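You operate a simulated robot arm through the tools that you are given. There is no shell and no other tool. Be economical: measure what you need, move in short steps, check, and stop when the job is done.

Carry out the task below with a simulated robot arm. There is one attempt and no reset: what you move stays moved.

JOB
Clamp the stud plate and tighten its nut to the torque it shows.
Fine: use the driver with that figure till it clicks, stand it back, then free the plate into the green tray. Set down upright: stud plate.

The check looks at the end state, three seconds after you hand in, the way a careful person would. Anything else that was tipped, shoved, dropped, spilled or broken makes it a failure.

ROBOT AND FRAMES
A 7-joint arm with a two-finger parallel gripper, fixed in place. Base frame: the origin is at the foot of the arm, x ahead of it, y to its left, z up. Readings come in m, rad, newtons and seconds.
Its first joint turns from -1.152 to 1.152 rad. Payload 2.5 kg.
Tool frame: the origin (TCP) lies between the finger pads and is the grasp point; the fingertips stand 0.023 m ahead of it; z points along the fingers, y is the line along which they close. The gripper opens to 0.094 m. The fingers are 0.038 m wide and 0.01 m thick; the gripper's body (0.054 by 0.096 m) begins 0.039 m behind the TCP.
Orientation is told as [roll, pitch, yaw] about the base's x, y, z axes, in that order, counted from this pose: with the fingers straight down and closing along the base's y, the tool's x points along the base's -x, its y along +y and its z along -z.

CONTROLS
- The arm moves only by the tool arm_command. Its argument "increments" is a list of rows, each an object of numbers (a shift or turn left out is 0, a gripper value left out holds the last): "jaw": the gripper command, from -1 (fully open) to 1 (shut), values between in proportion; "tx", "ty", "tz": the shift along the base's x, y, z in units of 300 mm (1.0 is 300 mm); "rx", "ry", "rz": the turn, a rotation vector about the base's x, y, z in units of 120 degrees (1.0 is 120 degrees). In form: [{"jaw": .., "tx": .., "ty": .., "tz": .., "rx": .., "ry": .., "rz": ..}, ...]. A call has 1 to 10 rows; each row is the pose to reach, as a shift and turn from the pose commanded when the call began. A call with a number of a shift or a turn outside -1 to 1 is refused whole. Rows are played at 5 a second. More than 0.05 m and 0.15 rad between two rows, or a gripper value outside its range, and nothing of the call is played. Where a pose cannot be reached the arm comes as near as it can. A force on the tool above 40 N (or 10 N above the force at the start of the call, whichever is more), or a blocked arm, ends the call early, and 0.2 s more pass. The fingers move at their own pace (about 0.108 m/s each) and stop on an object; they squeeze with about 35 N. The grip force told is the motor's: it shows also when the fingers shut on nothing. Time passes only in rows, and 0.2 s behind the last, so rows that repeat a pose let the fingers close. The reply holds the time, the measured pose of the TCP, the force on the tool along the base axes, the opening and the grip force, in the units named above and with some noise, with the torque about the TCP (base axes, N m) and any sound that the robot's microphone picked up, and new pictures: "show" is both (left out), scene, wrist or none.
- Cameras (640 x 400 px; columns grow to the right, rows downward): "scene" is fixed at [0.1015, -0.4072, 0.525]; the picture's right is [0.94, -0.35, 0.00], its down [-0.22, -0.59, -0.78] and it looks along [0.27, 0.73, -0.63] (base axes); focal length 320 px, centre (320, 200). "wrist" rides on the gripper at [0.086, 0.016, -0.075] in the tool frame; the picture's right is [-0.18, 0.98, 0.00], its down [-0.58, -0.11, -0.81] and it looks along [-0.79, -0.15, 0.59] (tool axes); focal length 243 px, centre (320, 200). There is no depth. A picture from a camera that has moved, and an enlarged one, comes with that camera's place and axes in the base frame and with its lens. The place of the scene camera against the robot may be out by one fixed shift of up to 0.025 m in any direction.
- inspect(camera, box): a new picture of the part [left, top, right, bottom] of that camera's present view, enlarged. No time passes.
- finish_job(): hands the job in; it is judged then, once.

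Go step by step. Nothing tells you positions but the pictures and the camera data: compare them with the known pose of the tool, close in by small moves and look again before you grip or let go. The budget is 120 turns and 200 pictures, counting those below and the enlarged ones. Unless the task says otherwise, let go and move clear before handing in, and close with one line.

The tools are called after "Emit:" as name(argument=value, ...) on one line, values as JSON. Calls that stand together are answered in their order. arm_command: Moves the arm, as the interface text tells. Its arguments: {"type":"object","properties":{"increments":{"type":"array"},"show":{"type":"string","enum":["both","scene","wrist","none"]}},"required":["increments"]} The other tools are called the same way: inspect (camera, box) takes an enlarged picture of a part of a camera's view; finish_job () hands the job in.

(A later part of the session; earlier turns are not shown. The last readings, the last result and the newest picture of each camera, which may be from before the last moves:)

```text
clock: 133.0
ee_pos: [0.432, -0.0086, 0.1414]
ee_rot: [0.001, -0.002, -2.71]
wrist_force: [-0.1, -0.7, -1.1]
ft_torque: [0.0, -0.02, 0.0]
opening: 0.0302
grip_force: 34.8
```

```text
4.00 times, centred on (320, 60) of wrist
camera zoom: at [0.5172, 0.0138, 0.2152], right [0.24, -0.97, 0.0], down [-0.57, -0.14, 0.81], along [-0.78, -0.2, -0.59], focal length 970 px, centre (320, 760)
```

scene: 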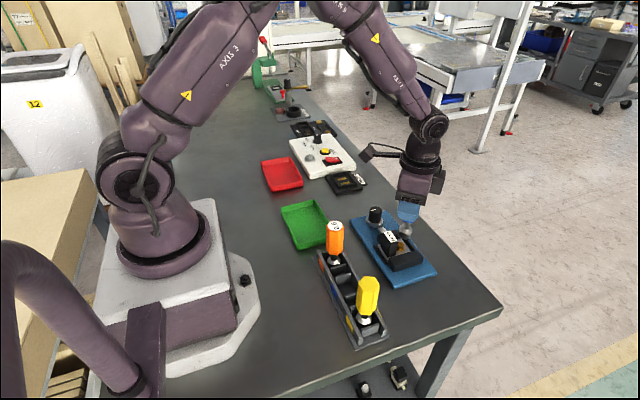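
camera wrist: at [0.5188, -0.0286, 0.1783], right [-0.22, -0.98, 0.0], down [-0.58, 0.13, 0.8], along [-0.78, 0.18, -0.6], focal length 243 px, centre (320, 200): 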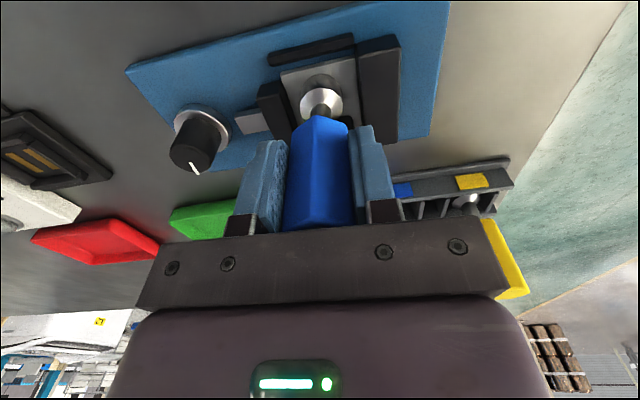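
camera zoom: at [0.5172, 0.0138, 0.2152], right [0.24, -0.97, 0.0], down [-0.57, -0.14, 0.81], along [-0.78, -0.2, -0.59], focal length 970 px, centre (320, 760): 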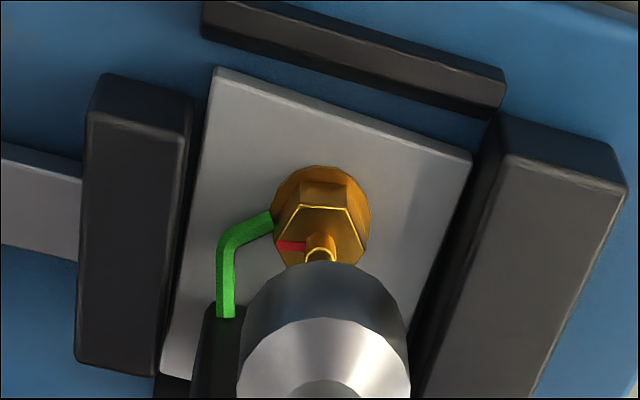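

The nut has not moved over the last passes (mark steady at the same angle) while the handle turned on at a peak of about 0.38, which fits the 0.4 clutch slipping on a tight nut. No click has been reported though, so I'll do one brisk, centred, unpressed pass.

Emit:
arm_command(increments=[{"rz": 0.0625}, {"rz": 0.125}, {"rz": 0.1875, "tx": -0.004, "ty": 0.003}, {"rz": 0.25, "tx": -0.008, "ty": 0.006}, {"rz": 0.3125, "tx": -0.0103, "ty": 0.007}, {"rz": 0.375, "tx": -0.0103, "ty": 0.007}, {"rz": 0.4375, "tx": -0.0103, "ty": 0.007}, {"rz": 0.5, "tx": -0.0103, "ty": 0.007}, {"rz": 0.5, "tx": -0.0103, "ty": 0.007, "tz": -0.06}, {"rz": 0.5, "tx": -0.0103, "ty": 0.007, "tz": -0.12}], show="none")

Emit:
arm_command(increments=[{"tz": -0.006}, {"tz": -0.012}, {"tz": -0.012}, {"tz": -0.012, "rz": -0.06, "tx": 0.0015}, {"tz": -0.012, "rz": -0.12, "tx": 0.003, "ty": -0.0004}, {"tz": -0.012, "rz": -0.18, "tx": 0.0044, "ty": -0.0012}, {"tz": -0.012, "rz": -0.24, "tx": 0.0058, "ty": -0.002}, {"tz": -0.012, "rz": -0.3, "tx": 0.007, "ty": -0.0032}, {"tz": -0.012, "rz": -0.36, "tx": 0.0082, "ty": -0.0044}], show="none")

```text
clock: 135.2
ee_pos: [0.4288, -0.0071, 0.1054]
ee_rot: [0.0, -0.001, -1.66]
wrist_force: [0.1, -0.2, -2.0]
ft_torque: [0.04, -0.04, 0.0]
opening: 0.0301
grip_force: 35.1
```

```text
clock: 137.2
ee_pos: [0.4323, -0.0073, 0.1012]
ee_rot: [0.0, -0.001, -2.417]
wrist_force: [-0.1, -0.3, -2.9]
ft_torque: [0.05, 0.03, 0.01]
opening: 0.0297
grip_force: 34.9
```

Emit:
inspect(camera="wrist", box=[220, 60, 420, 240])

Emit:
arm_command(increments=[{"rz": -0.02}, {"rz": -0.04}, {"rz": -0.06}], show="none")

Emit:
inspect(camera="wrist", box=[220, 60, 420, 240])

```text
2.22 times, centred on (320, 150) of wrist
camera zoom: at [0.5076, 0.0385, 0.1762], right [0.51, -0.86, 0.0], down [-0.51, -0.3, 0.81], along [-0.69, -0.41, -0.59], focal length 539 px, centre (320, 311)
```

zoom: 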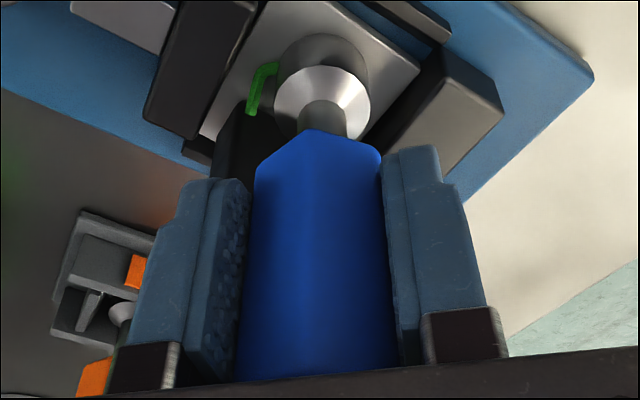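

```text
clock: 138.0
ee_pos: [0.4326, -0.0063, 0.1013]
ee_rot: [0.0, 0.0, -2.543]
wrist_force: [-0.7, 0.4, -1.4]
ft_torque: [-0.02, 0.01, 0.0]
opening: 0.0299
grip_force: 35.5
```

```text
2.22 times, centred on (320, 150) of wrist
camera zoom: at [0.5121, 0.0288, 0.1762], right [0.4, -0.92, 0.0], down [-0.54, -0.24, 0.81], along [-0.74, -0.32, -0.59], focal length 539 px, centre (320, 311)
```

zoom: 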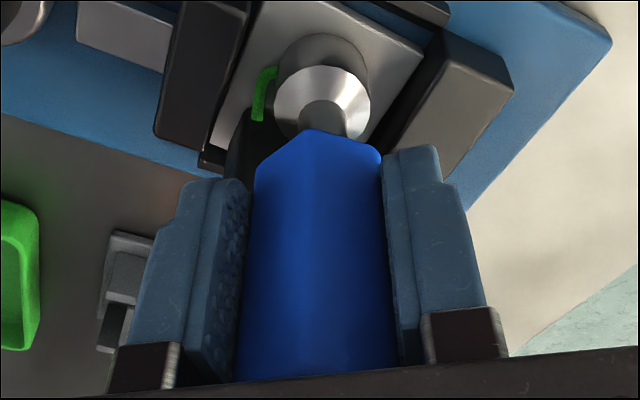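

Emit:
arm_command(increments=[{"tz": -0.003, "rz": -0.01}], show="none")

Emit:
arm_command(increments=[{"rz": -0.015}], show="none")

Emit:
arm_command(increments=[{"rz": -0.015}], show="none")

Emit:
arm_command(increments=[{"rz": -0.015}], show="none")

Emit:
arm_command(increments=[{"rz": -0.015}], show="none")

Emit:
arm_command(increments=[{"rz": -0.015}], show="none")

Emit:
arm_command(increments=[{"rz": -0.015}], show="none")

Emit:
arm_command(increments=[{"rz": -0.015}], show="none")

```text
clock: 138.4
ee_pos: [0.4331, -0.0048, 0.1008]
ee_rot: [0.0, -0.002, -2.562]
wrist_force: [-0.6, -1.2, -2.2]
ft_torque: [-0.02, -0.02, 0.0]
opening: 0.03
grip_force: 35.5
```

```text
clock: 138.8
ee_pos: [0.4334, -0.0066, 0.1005]
ee_rot: [0.0, 0.001, -2.593]
wrist_force: [-0.1, -0.3, -1.5]
ft_torque: [0.04, 0.0, 0.0]
opening: 0.0301
grip_force: 35.0
```

```text
clock: 139.2
ee_pos: [0.434, -0.0062, 0.1005]
ee_rot: [0.0, -0.001, -2.623]
wrist_force: [0.2, 0.6, -1.0]
ft_torque: [0.01, 0.01, 0.1]
opening: 0.03
grip_force: 35.1
```

```text
clock: 139.6
ee_pos: [0.4317, -0.0059, 0.0997]
ee_rot: [-0.001, 0.0, -2.656]
wrist_force: [0.6, -0.3, -3.1]
ft_torque: [0.0, 0.03, 0.23]
opening: 0.0301
grip_force: 35.1
```

```text
clock: 140.0
ee_pos: [0.4327, -0.0072, 0.1]
ee_rot: [0.002, 0.0, -2.689]
wrist_force: [0.2, 0.2, -1.5]
ft_torque: [0.0, -0.03, 0.36]
opening: 0.0301
grip_force: 35.4
```

```text
clock: 140.4
ee_pos: [0.432, -0.0067, 0.1006]
ee_rot: [0.0, 0.0, -2.72]
wrist_force: [0.7, 0.7, -1.9]
ft_torque: [0.0, -0.02, 0.0]
opening: 0.0302
grip_force: 35.0
```

```text
clock: 140.8
ee_pos: [0.4322, -0.0055, 0.101]
ee_rot: [0.0, 0.001, -2.75]
wrist_force: [-0.1, -0.3, -2.0]
ft_torque: [0.03, 0.02, 0.03]
opening: 0.0301
grip_force: 35.6
```

```text
clock: 141.2
ee_pos: [0.4328, -0.0069, 0.0998]
ee_rot: [-0.001, -0.001, -2.781]
wrist_force: [0.5, 0.3, -0.9]
ft_torque: [-0.03, -0.02, 0.03]
opening: 0.0304
grip_force: 34.7
```

The fine samples show a clean ramp 0.10→0.23→0.36, then release just about 0.4 against a nut that no longer moves; that is the 0.4 clutch breaking. One last sweep with light pressure while listening, then I lift off.

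Emit:
arm_command(increments=[{"tz": -0.005}, {"tz": -0.006, "rz": -0.015}, {"tz": -0.006, "rz": -0.03}, {"tz": -0.006, "rz": -0.045}, {"tz": -0.006, "rz": -0.06}, {"tz": -0.006, "rz": -0.075}, {"tz": -0.006, "rz": -0.09}, {"tz": -0.006, "rz": -0.105}, {"tz": -0.006, "rz": -0.12}, {"tz": -0.006, "rz": -0.135}], show="none")

Emit:
arm_command(increments=[{"tz": 0.05}, {"tz": 0.1}, {"tz": 0.15}, {"tz": 0.15}], show="none")

Emit:
inspect(camera="wrist", box=[250, 0, 390, 110])

Emit:
inspect(camera="scene", box=[385, 220, 425, 260])

```text
clock: 143.4
ee_pos: [0.433, -0.0076, 0.0997]
ee_rot: [0.0, 0.002, -3.066]
wrist_force: [-0.1, -3.4, 28.7]
ft_torque: [-0.14, 0.18, 0.14]
opening: 0.0302
grip_force: 34.9
```

```text
clock: 144.4
ee_pos: [0.432, -0.0049, 0.1432]
ee_rot: [-0.002, -0.003, -3.065]
wrist_force: [0.2, 0.6, -1.9]
ft_torque: [-0.01, 0.0, 0.0]
opening: 0.03
grip_force: 34.9
```

```text
3.64 times, centred on (320, 55) of wrist
camera zoom: at [0.5187, -0.0152, 0.2187], right [-0.11, -0.99, 0.0], down [-0.59, 0.06, 0.81], along [-0.8, 0.09, -0.59], focal length 882 px, centre (320, 727)
```

zoom: 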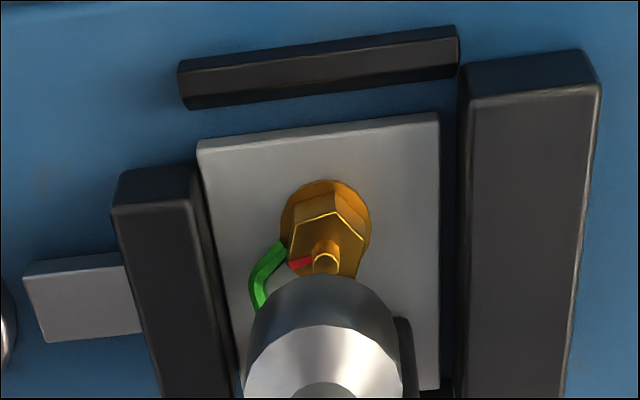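

```text
10.00 times, centred on (405, 240) of scene
camera zoom: at [0.1015, -0.4072, 0.525], right [0.94, -0.35, 0.0], down [-0.22, -0.59, -0.78], along [0.27, 0.73, -0.63], focal length 3203 px, centre (-530, -200)
```

zoom: 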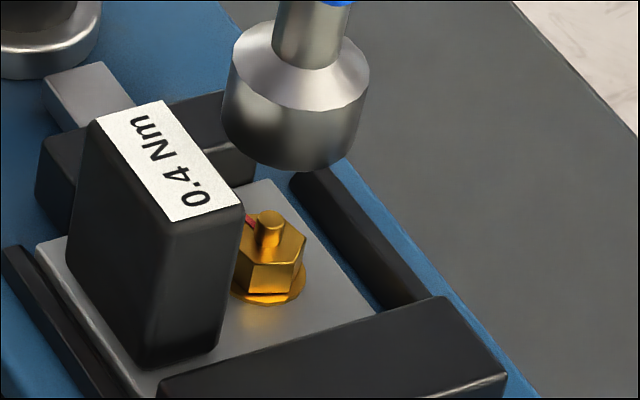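

Important: a gap of about 4 mm has opened between the plate and the fixed jaw, so the moving jaw backed off and the plate isn't really clamped. That would explain the letting-go without a click. I'll check the knob.

Emit:
inspect(camera="scene", box=[350, 195, 430, 275])

```text
5.00 times, centred on (390, 235) of scene
camera zoom: at [0.1015, -0.4072, 0.525], right [0.94, -0.35, 0.0], down [-0.22, -0.59, -0.78], along [0.27, 0.73, -0.63], focal length 1602 px, centre (-30, 25)
```

zoom: 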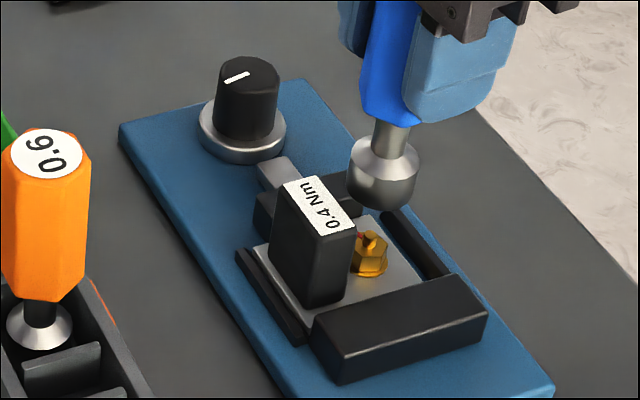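

The knob has turned back about 20°, so the clamp slackened as side loads pushed the plate. I'll stand the driver back in its slot first (at yaw -90°, correcting for the grip offset), then re-clamp harder.

Emit:
arm_command(increments=[{"tz": 0.1}, {"tz": 0.2, "rz": 0.06}, {"tz": 0.283, "rz": 0.13, "tx": -0.05, "ty": -0.02}, {"tz": 0.283, "rz": 0.2, "tx": -0.12, "ty": -0.05}, {"tz": 0.283, "rz": 0.27, "tx": -0.19, "ty": -0.08}, {"tz": 0.283, "rz": 0.34, "tx": -0.26, "ty": -0.1}, {"tz": 0.283, "rz": 0.41, "tx": -0.33, "ty": -0.13}, {"tz": 0.283, "rz": 0.48, "tx": -0.4, "ty": -0.15}, {"tz": 0.283, "rz": 0.55, "tx": -0.47, "ty": -0.17}, {"tz": 0.283, "rz": 0.62, "tx": -0.507, "ty": -0.184}], show="none")

Emit:
arm_command(increments=[{"rz": 0.05}, {"rz": 0.0935}, {"rz": 0.0935}])

Emit:
inspect(camera="wrist", box=[240, 0, 400, 120])

Emit:
inspect(camera="scene", box=[310, 160, 410, 310])

```text
clock: 146.6
ee_pos: [0.2798, -0.0586, 0.2279]
ee_rot: [0.0, 0.001, -1.762]
wrist_force: [-0.6, -0.3, -1.7]
ft_torque: [0.04, -0.01, 0.02]
opening: 0.0304
grip_force: 34.6
```

```text
clock: 147.4
ee_pos: [0.2787, -0.0622, 0.2282]
ee_rot: [0.0, 0.0, -1.566]
wrist_force: [1.1, 0.4, -2.3]
ft_torque: [0.0, -0.02, 0.0]
opening: 0.0303
grip_force: 34.6
camera wrist: at [0.2951, 0.0255, 0.3035], right [0.98, -0.18, 0.0], down [-0.11, -0.58, 0.81], along [-0.15, -0.79, -0.59], focal length 243 px, centre (320, 200)
```

scene: 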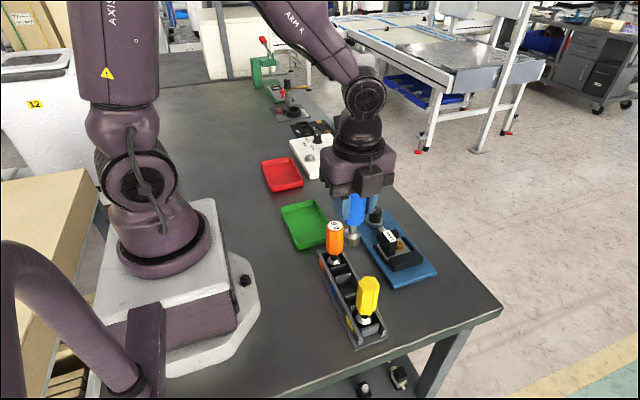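
wrist: 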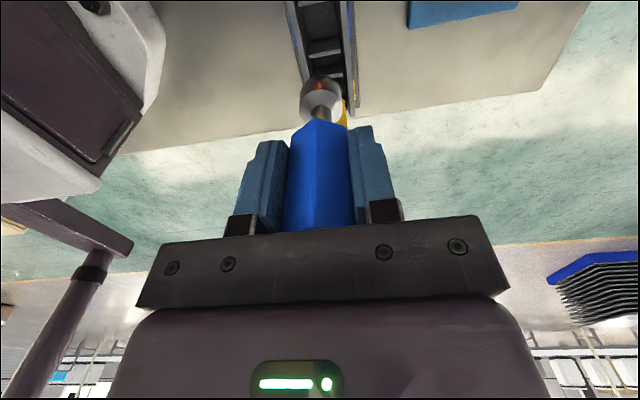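

```text
3.33 times, centred on (320, 60) of wrist
camera zoom: at [0.2951, 0.0255, 0.3035], right [0.98, -0.18, 0.0], down [-0.11, -0.58, 0.81], along [-0.15, -0.79, -0.59], focal length 809 px, centre (320, 667)
```

zoom: 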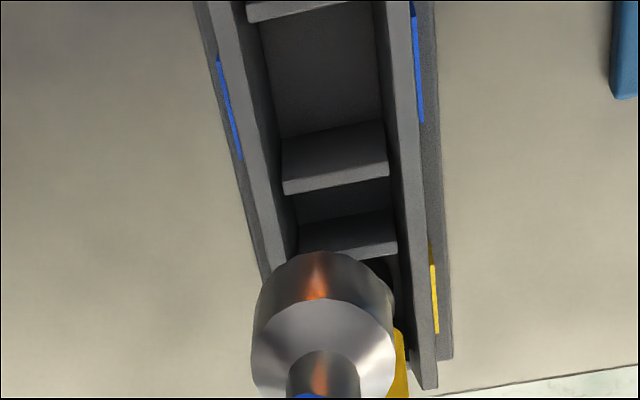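

```text
2.67 times, centred on (360, 235) of scene
camera zoom: at [0.1015, -0.4072, 0.525], right [0.94, -0.35, 0.0], down [-0.22, -0.59, -0.78], along [0.27, 0.73, -0.63], focal length 854 px, centre (213, 107)
```

zoom: 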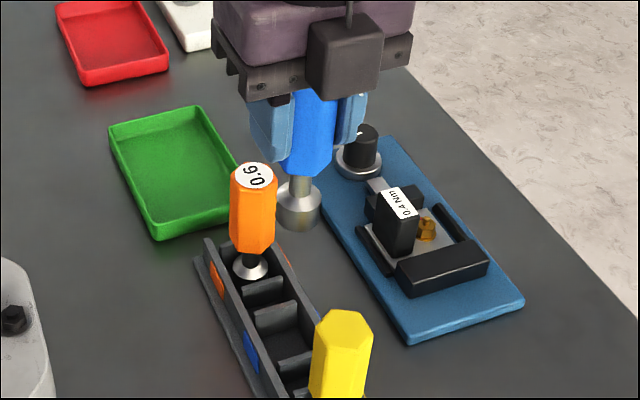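

The slot is centred at y≈-0.064 and the driver axis is about -0.066; a 1 mm tweak, then lowering into the slot.

Emit:
arm_command(increments=[{"tx": 0.004, "ty": 0.003, "tz": -0.1}, {"tx": 0.004, "ty": 0.003, "tz": -0.2}, {"tx": 0.004, "ty": 0.003, "tz": -0.3}, {"tx": 0.004, "ty": 0.003, "tz": -0.36}, {"tx": 0.004, "ty": 0.003, "tz": -0.4}, {"tx": 0.004, "ty": 0.003, "tz": -0.43}, {"tx": 0.004, "ty": 0.003, "tz": -0.44}, {"tx": 0.004, "ty": 0.003, "tz": -0.447}, {"tx": 0.004, "ty": 0.003, "tz": -0.447}])

Emit:
inspect(camera="scene", box=[310, 190, 410, 310])

```text
clock: 149.4
ee_pos: [0.2811, -0.0612, 0.0934]
ee_rot: [-0.003, 0.001, -1.571]
wrist_force: [-6.0, 0.3, -1.6]
ft_torque: [0.02, 0.52, -0.01]
opening: 0.0301
grip_force: 34.9
camera wrist: at [0.2965, 0.0254, 0.1688], right [0.98, -0.18, 0.0], down [-0.11, -0.58, 0.81], along [-0.15, -0.79, -0.59], focal length 243 px, centre (320, 200)
```

scene: 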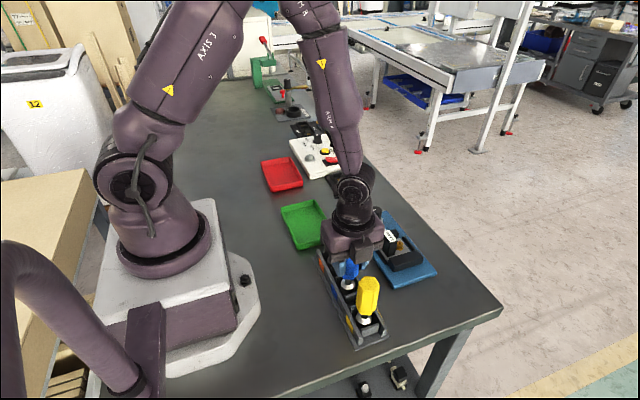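
wrist: 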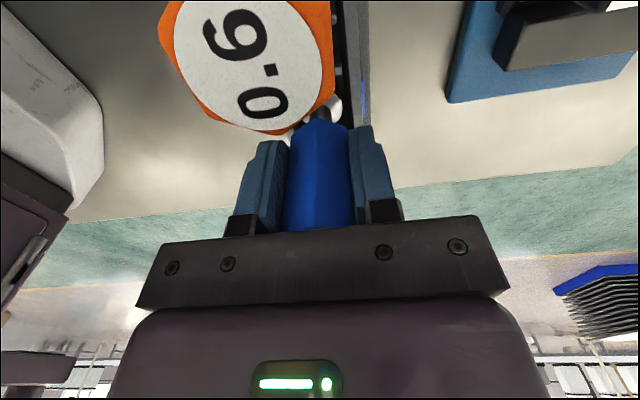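

```text
3.33 times, centred on (360, 250) of scene
camera zoom: at [0.1015, -0.4072, 0.525], right [0.94, -0.35, 0.0], down [-0.22, -0.59, -0.78], along [0.27, 0.73, -0.63], focal length 1068 px, centre (187, 33)
```

zoom: 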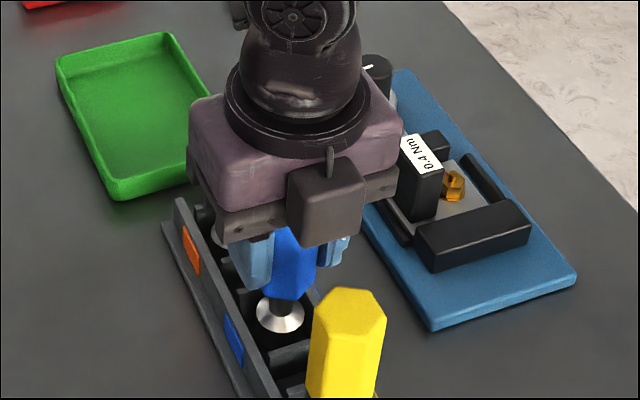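

It touches the +x wall lightly. I'm shifting 1.5 mm in -x and lowering to touch the floor.

Emit:
arm_command(increments=[{"tx": -0.005}, {"tx": -0.005, "tz": -0.004}, {"tx": -0.005, "tz": -0.008}, {"tx": -0.005, "tz": -0.011}, {"tx": -0.005, "tz": -0.011}], show="none")

```text
clock: 150.6
ee_pos: [0.2802, -0.0611, 0.0907]
ee_rot: [0.0, 0.0, -1.571]
wrist_force: [0.9, 0.2, -1.3]
ft_torque: [0.07, 0.01, 0.0]
opening: 0.0301
grip_force: 34.9
```

Emit:
arm_command(increments=[{"tz": -0.005}, {"tz": -0.01}, {"tz": -0.014}, {"tz": -0.018}, {"tz": -0.018}], show="none")

```text
clock: 151.8
ee_pos: [0.2807, -0.0613, 0.0865]
ee_rot: [0.0, -0.002, -1.572]
wrist_force: [-8.5, 0.0, 31.8]
ft_torque: [-0.05, 0.37, 0.05]
opening: 0.0302
grip_force: 34.8
```

On the floor. I'll ease off the pressure, open, and rise.

Emit:
arm_command(increments=[{"tz": 0.007}, {"tz": 0.007}, {"tz": 0.007, "jaw": 0}, {"tz": 0.007, "jaw": 0}, {"tz": 0.007, "jaw": 0}, {"tz": 0.1, "jaw": 0}, {"tz": 0.22, "jaw": 0}, {"tz": 0.35, "jaw": 0}, {"tz": 0.45, "jaw": 0}])

Emit:
inspect(camera="scene", box=[310, 190, 410, 310])

```text
clock: 153.8
ee_pos: [0.2795, -0.0605, 0.2216]
ee_rot: [-0.001, 0.0, -1.571]
wrist_force: [0.0, 0.1, 0.7]
ft_torque: [0.02, 0.0, -0.03]
opening: 0.047
grip_force: 0.1
camera wrist: at [0.2958, 0.0269, 0.2964], right [0.98, -0.18, 0.0], down [-0.11, -0.58, 0.81], along [-0.15, -0.79, -0.59], focal length 243 px, centre (320, 200)
```

scene: 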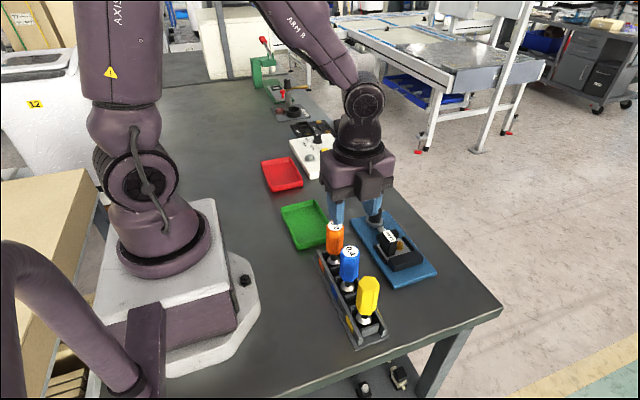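
wrist: 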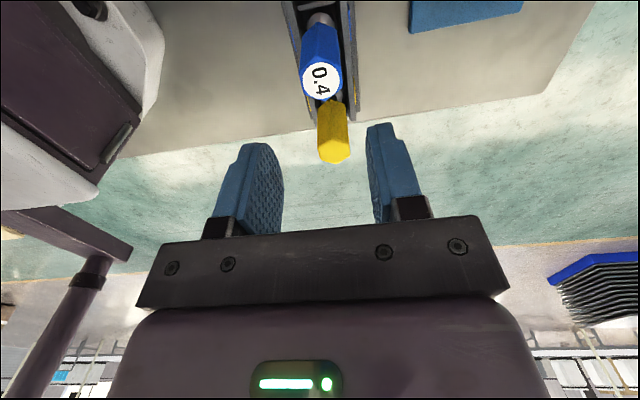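

```text
3.33 times, centred on (360, 250) of scene
camera zoom: at [0.1015, -0.4072, 0.525], right [0.94, -0.35, 0.0], down [-0.22, -0.59, -0.78], along [0.27, 0.73, -0.63], focal length 1068 px, centre (187, 33)
```

zoom: 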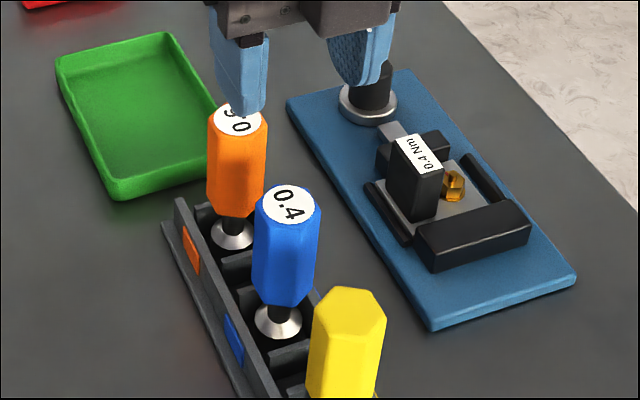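

The driver stands upright in its slot. Now back to the knob for a firmer clamp, coming in at yaw ≈ 57° to leave plenty of clockwise travel.

Emit:
arm_command(increments=[{"rz": 0.0625, "tx": 0.03, "ty": 0.05}, {"rz": 0.125, "tx": 0.08, "ty": 0.1}, {"rz": 0.1875, "tx": 0.13, "ty": 0.15}, {"rz": 0.25, "tx": 0.18, "ty": 0.2}, {"rz": 0.3125, "tx": 0.23, "ty": 0.25}, {"rz": 0.375, "tx": 0.28, "ty": 0.3}, {"rz": 0.4375, "tx": 0.33, "ty": 0.35}, {"rz": 0.5, "tx": 0.38, "ty": 0.4}, {"rz": 0.5625, "tx": 0.43, "ty": 0.45}, {"rz": 0.62, "tx": 0.468, "ty": 0.502}], show="none")

Emit:
arm_command(increments=[{"rz": 0.0625}, {"rz": 0.125}, {"rz": 0.1875, "tz": -0.05}, {"rz": 0.25, "tz": -0.12}, {"rz": 0.3125, "tz": -0.19}, {"rz": 0.375, "tz": -0.26}, {"rz": 0.4375, "tz": -0.33}, {"rz": 0.5, "tz": -0.4}, {"rz": 0.5625, "tz": -0.42}, {"rz": 0.605, "tz": -0.42}])

```text
clock: 156.0
ee_pos: [0.4222, 0.0906, 0.2211]
ee_rot: [-0.001, 0.001, -0.27]
wrist_force: [0.2, 0.5, 0.3]
ft_torque: [0.03, 0.02, -0.02]
opening: 0.047
grip_force: 0.1
```

```text
clock: 158.2
ee_pos: [0.42, 0.09, 0.0946]
ee_rot: [0.001, -0.001, 0.997]
wrist_force: [1.0, -0.4, 0.2]
ft_torque: [0.04, -0.04, -0.03]
opening: 0.0472
grip_force: 0.0
camera wrist: at [0.3595, 0.0263, 0.1697], right [-0.73, 0.69, 0.0], down [0.41, 0.43, 0.81], along [0.55, 0.59, -0.59], focal length 243 px, centre (320, 200)
```

scene: 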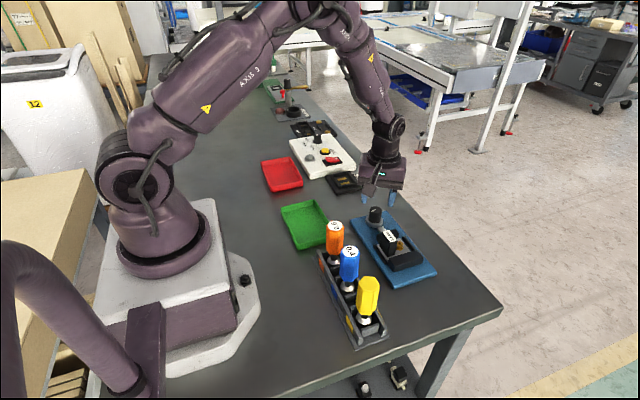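
wrist: 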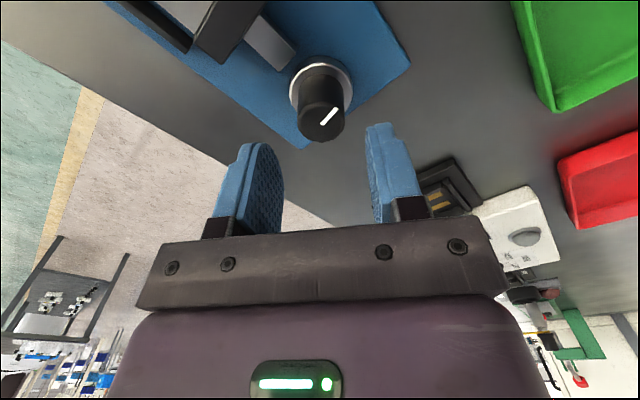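

Emit:
arm_command(increments=[{"tz": -0.06}, {"tz": -0.12}, {"tz": -0.168}, {"tz": -0.168}, {"tz": -0.168, "jaw": 1}, {"tz": -0.168, "jaw": 1}, {"tz": -0.168, "jaw": 1}], show="none")

Emit:
arm_command(increments=[{"rz": -0.04}, {"rz": -0.08}, {"rz": -0.12}, {"rz": -0.16}, {"rz": -0.2}, {"rz": -0.24}], show="none")

Emit:
inspect(camera="scene", box=[350, 195, 430, 275])

Emit:
inspect(camera="wrist", box=[200, 0, 440, 240])

```text
clock: 159.8
ee_pos: [0.4197, 0.0907, 0.0451]
ee_rot: [0.002, 0.002, 0.996]
wrist_force: [-7.1, 6.3, 0.1]
ft_torque: [-0.68, 0.12, -0.02]
opening: 0.0289
grip_force: 45.0
```

```text
clock: 161.2
ee_pos: [0.4198, 0.0886, 0.0442]
ee_rot: [-0.001, 0.0, 0.495]
wrist_force: [-4.6, 6.3, -7.3]
ft_torque: [0.11, -0.17, 0.9]
opening: 0.0292
grip_force: 44.4
```

```text
5.00 times, centred on (390, 235) of scene
camera zoom: at [0.1015, -0.4072, 0.525], right [0.94, -0.35, 0.0], down [-0.22, -0.59, -0.78], along [0.27, 0.73, -0.63], focal length 1602 px, centre (-30, 25)
```

zoom: 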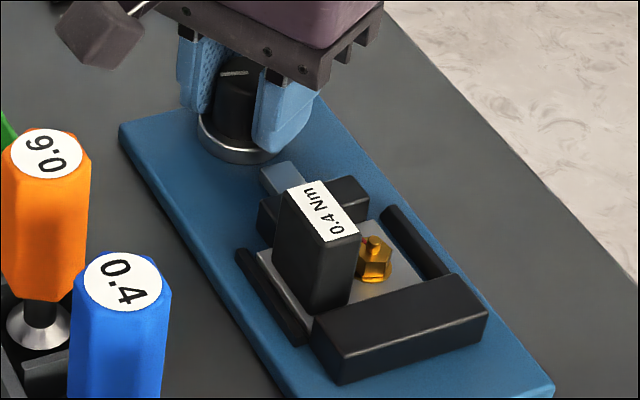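

```text
1.67 times, centred on (320, 120) of wrist
camera zoom: at [0.3354, 0.0635, 0.1191], right [-0.3, 0.95, 0.0], down [0.56, 0.18, 0.81], along [0.77, 0.24, -0.59], focal length 404 px, centre (320, 333)
```

zoom: 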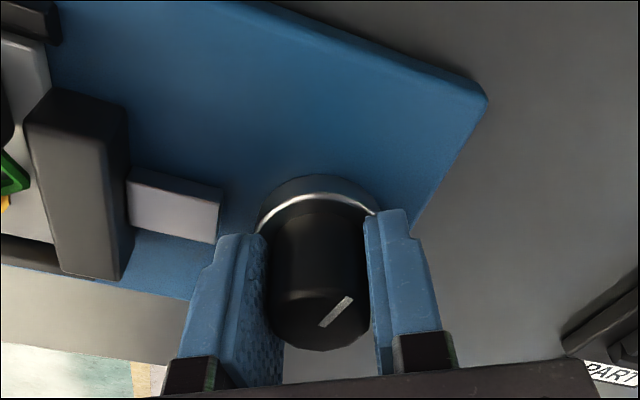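

The clamp is tight again, at the same knob position as before, and held to the limit of my grip. I'll release and go for the driver again, this time gripping it exactly on its axis at (0.280, -0.065), yaw 90°.

Emit:
arm_command(increments=[{"jaw": 0}, {"jaw": 0}, {"jaw": 0}, {"tz": 0.1, "jaw": 0}, {"tz": 0.25}, {"tz": 0.4}, {"tz": 0.55}, {"tz": 0.68}, {"tz": 0.68}], show="none")

Emit:
arm_command(increments=[{"rz": 0.05, "tx": -0.05, "ty": -0.05}, {"rz": 0.11, "tx": -0.1, "ty": -0.1}, {"rz": 0.17, "tx": -0.15, "ty": -0.16}, {"rz": 0.23, "tx": -0.2, "ty": -0.22}, {"rz": 0.29, "tx": -0.25, "ty": -0.28}, {"rz": 0.35, "tx": -0.3, "ty": -0.34}, {"rz": 0.41, "tx": -0.35, "ty": -0.4}, {"rz": 0.47, "tx": -0.4, "ty": -0.46}, {"rz": 0.513, "tx": -0.44, "ty": -0.5}, {"rz": 0.513, "tx": -0.465, "ty": -0.513}])

Emit:
inspect(camera="wrist", box=[240, 0, 400, 120])

Emit:
inspect(camera="scene", box=[350, 195, 430, 275])

```text
clock: 163.2
ee_pos: [0.4218, 0.0895, 0.2493]
ee_rot: [-0.002, 0.001, 0.493]
wrist_force: [0.0, 0.2, 0.1]
ft_torque: [0.0, 0.02, -0.03]
opening: 0.0469
grip_force: 0.0
```

```text
clock: 165.4
ee_pos: [0.2807, -0.0648, 0.2483]
ee_rot: [-0.001, 0.001, 1.567]
wrist_force: [-1.1, -0.6, -0.2]
ft_torque: [-0.01, -0.02, -0.04]
opening: 0.047
grip_force: 0.0
camera wrist: at [0.2633, -0.1515, 0.3234], right [-0.98, 0.19, 0.0], down [0.11, 0.58, 0.81], along [0.15, 0.79, -0.59], focal length 243 px, centre (320, 200)
```

scene: 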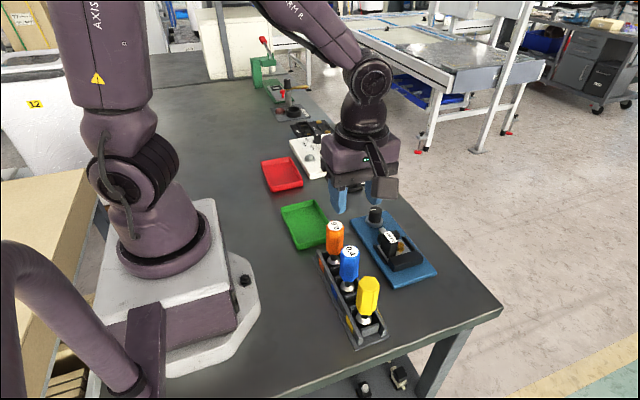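
wrist: 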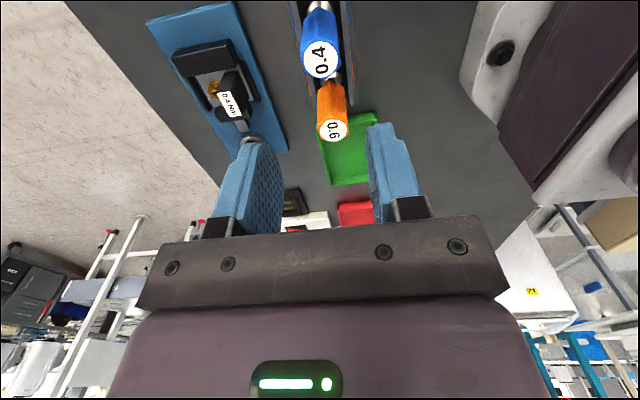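

```text
3.33 times, centred on (320, 60) of wrist
camera zoom: at [0.2633, -0.1515, 0.3234], right [-0.98, 0.19, 0.0], down [0.11, 0.58, 0.81], along [0.15, 0.79, -0.59], focal length 809 px, centre (320, 667)
```

zoom: 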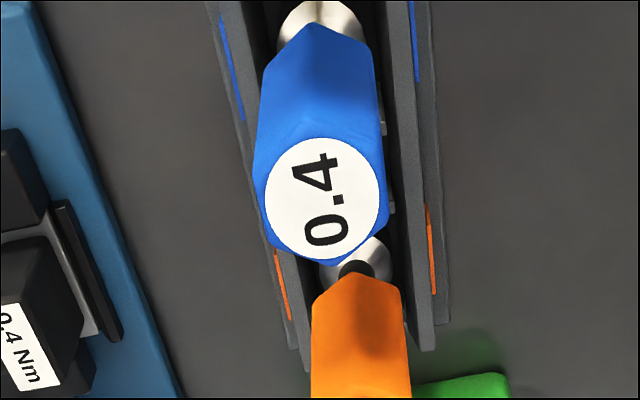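

```text
5.00 times, centred on (390, 235) of scene
camera zoom: at [0.1015, -0.4072, 0.525], right [0.94, -0.35, 0.0], down [-0.22, -0.59, -0.78], along [0.27, 0.73, -0.63], focal length 1602 px, centre (-30, 25)
```

zoom: 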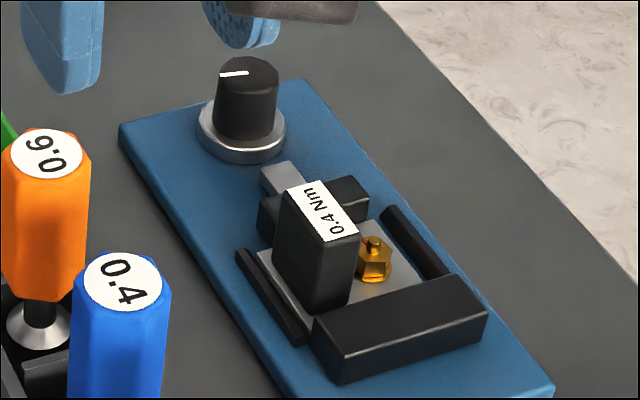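

Lowering onto the driver, centred.

Emit:
arm_command(increments=[{"tx": -0.004, "tz": -0.12}, {"tx": -0.004, "tz": -0.24}, {"tx": -0.004, "tz": -0.36}, {"tx": -0.004, "tz": -0.45}, {"tx": -0.004, "tz": -0.514}, {"tx": -0.004, "tz": -0.514}], show="wrist")

Emit:
inspect(camera="scene", box=[310, 190, 410, 310])

```text
clock: 166.8
ee_pos: [0.2794, -0.0615, 0.0926]
ee_rot: [0.0, 0.001, 1.567]
wrist_force: [-0.8, 0.5, 0.4]
ft_torque: [0.03, 0.0, 0.03]
opening: 0.0471
grip_force: 0.1
camera wrist: at [0.2613, -0.1482, 0.1679], right [-0.98, 0.19, 0.0], down [0.11, 0.58, 0.81], along [0.15, 0.79, -0.59], focal length 243 px, centre (320, 200)
```

wrist: 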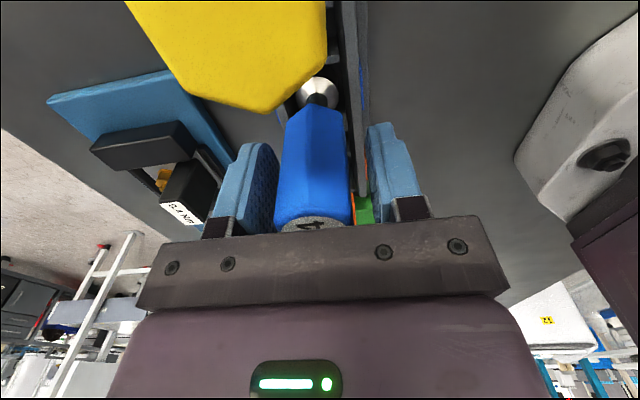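

```text
3.33 times, centred on (360, 250) of scene
camera zoom: at [0.1015, -0.4072, 0.525], right [0.94, -0.35, 0.0], down [-0.22, -0.59, -0.78], along [0.27, 0.73, -0.63], focal length 1068 px, centre (187, 33)
```

zoom: 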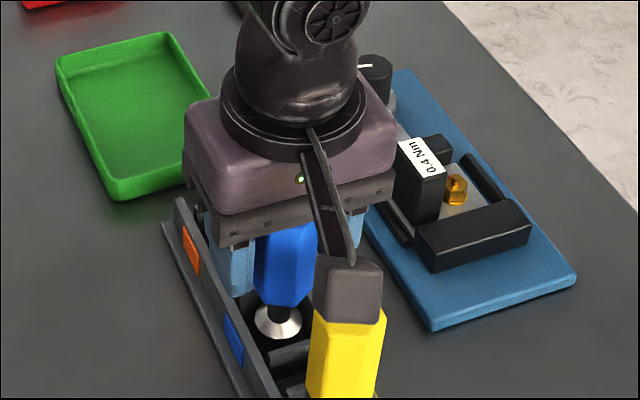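

Emit:
arm_command(increments=[{"tx": 0.009, "ty": -0.006}, {"tx": 0.009, "ty": -0.006}, {"tx": 0.009, "ty": -0.006}], show="wrist")

```text
clock: 167.6
ee_pos: [0.2811, -0.0645, 0.0938]
ee_rot: [0.0, 0.002, 1.567]
wrist_force: [0.3, -0.1, 0.7]
ft_torque: [0.01, 0.01, 0.01]
opening: 0.0471
grip_force: 0.0
camera wrist: at [0.2641, -0.1507, 0.1685], right [-0.98, 0.19, 0.0], down [0.11, 0.58, 0.81], along [0.15, 0.79, -0.59], focal length 243 px, centre (320, 200)
```

wrist: 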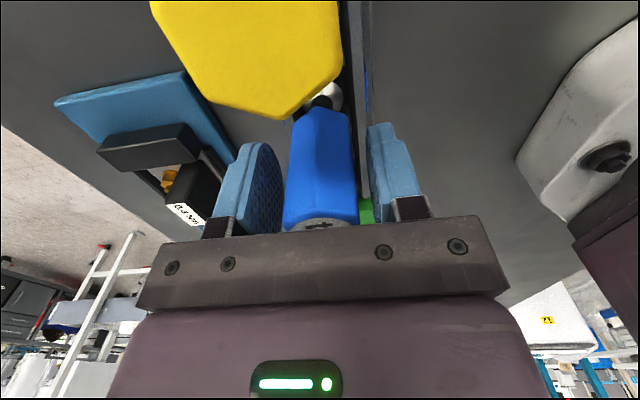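

Centred between the fingers. Closing and lifting.

Emit:
arm_command(increments=[{"jaw": 1}, {"jaw": 1}, {"jaw": 1}, {"jaw": 1, "tz": 0.08}, {"tz": 0.16}, {"tz": 0.26}, {"tz": 0.36}, {"tz": 0.46}, {"tz": 0.46}], show="none")

Emit:
arm_command(increments=[{"tx": 0.05, "ty": 0.02, "rz": 0.07}, {"tx": 0.11, "ty": 0.04, "rz": 0.14}, {"tx": 0.17, "ty": 0.06, "rz": 0.21}, {"tx": 0.23, "ty": 0.08, "rz": 0.28}, {"tx": 0.29, "ty": 0.1, "rz": 0.35}, {"tx": 0.35, "ty": 0.12, "rz": 0.42}, {"tx": 0.41, "ty": 0.14, "rz": 0.49}, {"tx": 0.46, "ty": 0.16, "rz": 0.56}, {"tx": 0.5, "ty": 0.175, "rz": 0.63}, {"tx": 0.5, "ty": 0.175, "rz": 0.7}], show="none")

Emit:
arm_command(increments=[{"tz": -0.1}, {"tz": -0.2}, {"tz": -0.28}, {"tz": -0.28}], show="none")

Emit:
inspect(camera="wrist", box=[250, 0, 390, 110])

Emit:
inspect(camera="scene", box=[385, 210, 425, 260])

```text
clock: 169.6
ee_pos: [0.2809, -0.064, 0.2323]
ee_rot: [0.001, 0.0, 1.567]
wrist_force: [-1.3, -0.7, -2.1]
ft_torque: [0.04, -0.02, 0.01]
opening: 0.0303
grip_force: 34.9
```

```text
clock: 171.8
ee_pos: [0.4321, -0.0153, 0.2324]
ee_rot: [0.0, 0.0, 3.034]
wrist_force: [-0.2, 0.7, -1.6]
ft_torque: [0.01, 0.01, 0.03]
opening: 0.03
grip_force: 35.7
```

```text
clock: 172.8
ee_pos: [0.4321, -0.0135, 0.1475]
ee_rot: [-0.001, 0.001, 3.033]
wrist_force: [0.2, 0.3, -2.2]
ft_torque: [0.03, -0.01, -0.02]
opening: 0.0301
grip_force: 35.4
```

```text
3.64 times, centred on (320, 55) of wrist
camera zoom: at [0.5161, -0.0388, 0.2221], right [-0.29, -0.96, 0.0], down [-0.57, 0.17, 0.81], along [-0.77, 0.23, -0.59], focal length 882 px, centre (320, 727)
```

zoom: 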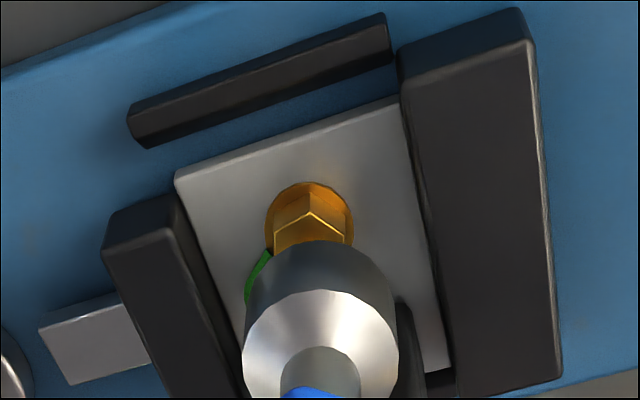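

```text
8.00 times, centred on (405, 235) of scene
camera zoom: at [0.1015, -0.4072, 0.525], right [0.94, -0.35, 0.0], down [-0.22, -0.59, -0.78], along [0.27, 0.73, -0.63], focal length 2562 px, centre (-360, -80)
```

zoom: 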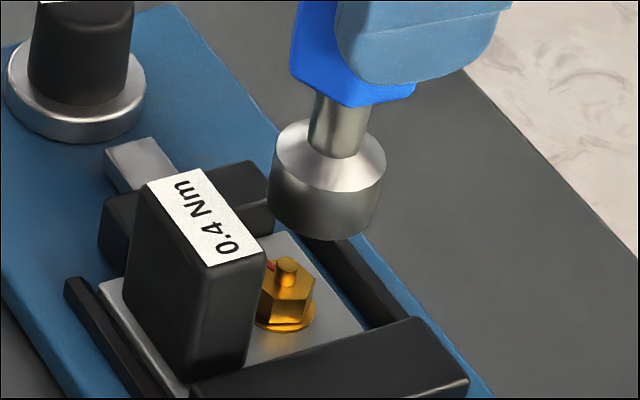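

The plate is now firmly against the fixed jaw. The stud is about 4 mm -x and 3.4 mm +y of the socket; I'll correct and lower close to it, then check.

Emit:
arm_command(increments=[{"tx": -0.007, "ty": 0.006}, {"tx": -0.013, "ty": 0.0113}, {"tx": -0.013, "ty": 0.0113, "tz": -0.02}, {"tx": -0.013, "ty": 0.0113, "tz": -0.04}, {"tx": -0.013, "ty": 0.0113, "tz": -0.04}], show="none")

Emit:
inspect(camera="wrist", box=[250, 0, 390, 110])

Emit:
inspect(camera="scene", box=[385, 220, 425, 260])

```text
clock: 174.0
ee_pos: [0.4293, -0.0093, 0.1363]
ee_rot: [0.0, 0.002, 3.031]
wrist_force: [-0.2, -0.6, -1.4]
ft_torque: [0.0, 0.0, -0.01]
opening: 0.0303
grip_force: 34.7
```

```text
3.64 times, centred on (320, 55) of wrist
camera zoom: at [0.5124, -0.0351, 0.2109], right [-0.29, -0.96, 0.0], down [-0.57, 0.17, 0.81], along [-0.77, 0.23, -0.59], focal length 882 px, centre (320, 727)
```

zoom: 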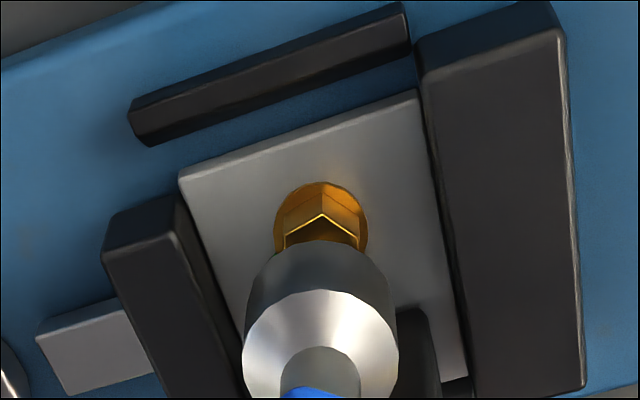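

```text
10.00 times, centred on (405, 240) of scene
camera zoom: at [0.1015, -0.4072, 0.525], right [0.94, -0.35, 0.0], down [-0.22, -0.59, -0.78], along [0.27, 0.73, -0.63], focal length 3203 px, centre (-530, -200)
```

zoom: 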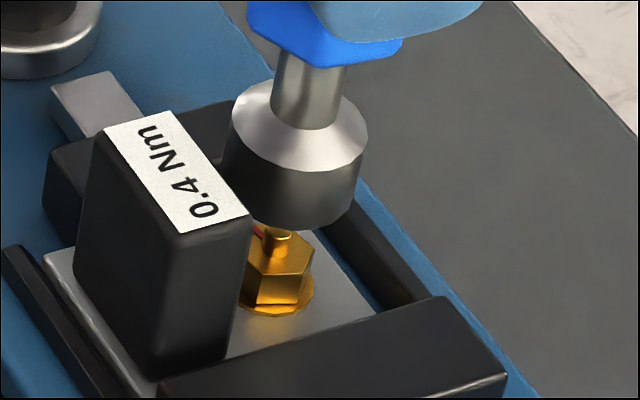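

Aligned in both views. I'm lowering over the nut without pressing.

Emit:
arm_command(increments=[{"tz": -0.03}, {"tz": -0.06}, {"tz": -0.08}, {"tz": -0.094}, {"tz": -0.094}], show="none")

Emit:
arm_command(increments=[{"rz": -0.015}, {"rz": -0.03}, {"rz": -0.045}, {"rz": -0.06}], show="none")

Emit:
arm_command(increments=[{"rz": -0.015}, {"rz": -0.03}, {"rz": -0.045}, {"rz": -0.06}], show="none")

```text
clock: 175.2
ee_pos: [0.4284, -0.0098, 0.109]
ee_rot: [0.0, 0.001, 3.034]
wrist_force: [-0.2, 0.1, -1.5]
ft_torque: [-0.02, 0.02, -0.29]
opening: 0.0302
grip_force: 35.1
```

```text
clock: 176.2
ee_pos: [0.4284, -0.01, 0.1084]
ee_rot: [0.0, 0.001, 2.907]
wrist_force: [0.4, -0.3, -1.5]
ft_torque: [-0.01, 0.01, -0.06]
opening: 0.0301
grip_force: 35.1
```

```text
clock: 177.2
ee_pos: [0.4266, -0.0093, 0.1084]
ee_rot: [0.0, 0.001, 2.782]
wrist_force: [-1.0, -0.1, -1.7]
ft_torque: [-0.01, -0.01, 0.12]
opening: 0.0301
grip_force: 34.6
```

Engaged right away. Continuing slowly.

Emit:
arm_command(increments=[{"rz": -0.015}, {"rz": -0.03}], show="none")

Emit:
arm_command(increments=[{"rz": -0.015}, {"rz": -0.03}], show="none")

Emit:
arm_command(increments=[{"rz": -0.015}, {"rz": -0.03}], show="none")

Emit:
arm_command(increments=[{"rz": -0.015}, {"rz": -0.03}], show="none")

```text
clock: 177.8
ee_pos: [0.4273, -0.0106, 0.109]
ee_rot: [0.0, 0.0, 2.718]
wrist_force: [0.1, 0.1, -2.5]
ft_torque: [-0.01, 0.0, 0.33]
opening: 0.0297
grip_force: 34.8
```

```text
clock: 178.4
ee_pos: [0.4282, -0.0112, 0.108]
ee_rot: [-0.001, 0.001, 2.655]
wrist_force: [-0.3, 0.3, -1.5]
ft_torque: [0.01, -0.05, 0.0]
opening: 0.03
grip_force: 34.4
```

```text
clock: 179.0
ee_pos: [0.4278, -0.01, 0.1078]
ee_rot: [-0.001, -0.001, 2.593]
wrist_force: [-0.3, -0.3, -1.5]
ft_torque: [-0.01, 0.0, 0.16]
opening: 0.03
grip_force: 34.6
```

```text
clock: 179.6
ee_pos: [0.4287, -0.0096, 0.1077]
ee_rot: [0.0, -0.001, 2.53]
wrist_force: [-0.5, 0.6, -1.4]
ft_torque: [0.01, 0.0, 0.37]
opening: 0.0304
grip_force: 35.3
```

Same clean ramp with release at about 0.4 and the plate firmly clamped. One short sweep with light axial pressure, in case the click needs it.

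Emit:
arm_command(increments=[{"tz": -0.006}, {"tz": -0.01}, {"tz": -0.01, "rz": -0.015}, {"tz": -0.01, "rz": -0.03}, {"tz": -0.01, "rz": -0.045}, {"tz": -0.01, "rz": -0.06}, {"tz": -0.01, "rz": -0.075}, {"tz": -0.01, "rz": -0.09}], show="none")

Emit:
inspect(camera="scene", box=[385, 220, 425, 260])

```text
clock: 181.4
ee_pos: [0.4291, -0.0107, 0.1073]
ee_rot: [0.0, -0.002, 2.34]
wrist_force: [-0.9, 0.4, 7.5]
ft_torque: [-0.04, 0.11, 0.04]
opening: 0.03
grip_force: 35.1
```

```text
10.00 times, centred on (405, 240) of scene
camera zoom: at [0.1014, -0.4072, 0.525], right [0.94, -0.35, 0.0], down [-0.22, -0.59, -0.78], along [0.27, 0.73, -0.63], focal length 3203 px, centre (-530, -200)
```

zoom: 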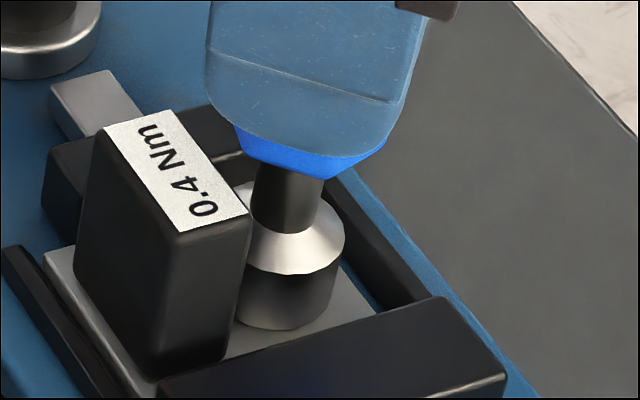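

Emit:
arm_command(increments=[{"rz": -0.015}, {"rz": -0.03}], show="none")

Emit:
arm_command(increments=[{"rz": -0.015}, {"rz": -0.03}], show="none")

Emit:
arm_command(increments=[{"rz": -0.015}, {"rz": -0.03}], show="none")

Emit:
arm_command(increments=[{"rz": -0.015}, {"rz": -0.03}], show="none")

Emit:
arm_command(increments=[{"tz": 0.05}, {"tz": 0.1}, {"tz": 0.12}, {"tz": 0.12}], show="none")

Emit:
inspect(camera="wrist", box=[250, 0, 390, 110])

Emit:
inspect(camera="scene", box=[385, 220, 425, 260])

```text
clock: 182.0
ee_pos: [0.4293, -0.0112, 0.1062]
ee_rot: [-0.001, -0.001, 2.277]
wrist_force: [-1.3, -0.2, 12.3]
ft_torque: [-0.05, 0.19, 0.09]
opening: 0.03
grip_force: 34.8
```

```text
clock: 182.6
ee_pos: [0.4296, -0.0115, 0.1048]
ee_rot: [-0.001, 0.003, 2.217]
wrist_force: [2.1, -2.2, 7.2]
ft_torque: [-0.12, -0.14, 0.28]
opening: 0.0299
grip_force: 35.0
```

```text
clock: 183.2
ee_pos: [0.4289, -0.0098, 0.1049]
ee_rot: [0.002, 0.0, 2.155]
wrist_force: [0.0, -1.3, 9.0]
ft_torque: [-0.14, 0.01, 0.05]
opening: 0.0299
grip_force: 34.4
```

```text
clock: 183.8
ee_pos: [0.4287, -0.0097, 0.1048]
ee_rot: [-0.002, -0.001, 2.09]
wrist_force: [1.0, -1.1, 10.8]
ft_torque: [-0.11, 0.06, 0.14]
opening: 0.0302
grip_force: 34.7
```

```text
clock: 184.8
ee_pos: [0.4285, -0.0098, 0.1401]
ee_rot: [0.0, 0.0, 2.091]
wrist_force: [-0.7, 0.0, -1.5]
ft_torque: [-0.01, -0.02, 0.02]
opening: 0.0301
grip_force: 35.5
```

```text
3.64 times, centred on (320, 55) of wrist
camera zoom: at [0.4565, -0.0937, 0.2158], right [-0.94, -0.33, 0.0], down [-0.19, 0.56, 0.81], along [-0.27, 0.76, -0.59], focal length 882 px, centre (320, 727)
```

zoom: 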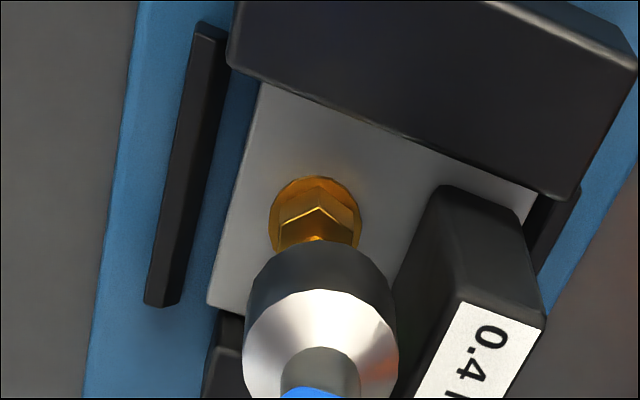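

```text
10.00 times, centred on (405, 240) of scene
camera zoom: at [0.1015, -0.4072, 0.525], right [0.94, -0.35, 0.0], down [-0.22, -0.59, -0.78], along [0.27, 0.73, -0.63], focal length 3203 px, centre (-530, -200)
```

zoom: 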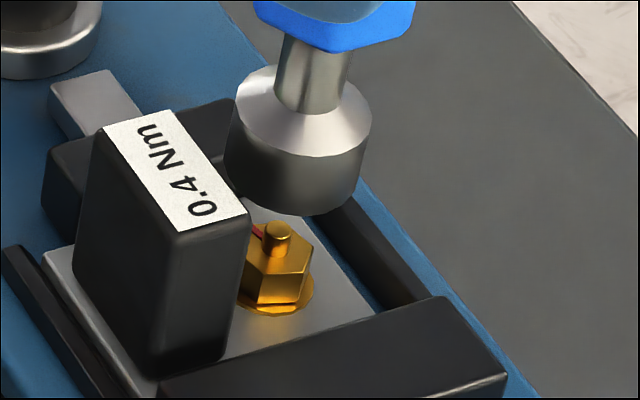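

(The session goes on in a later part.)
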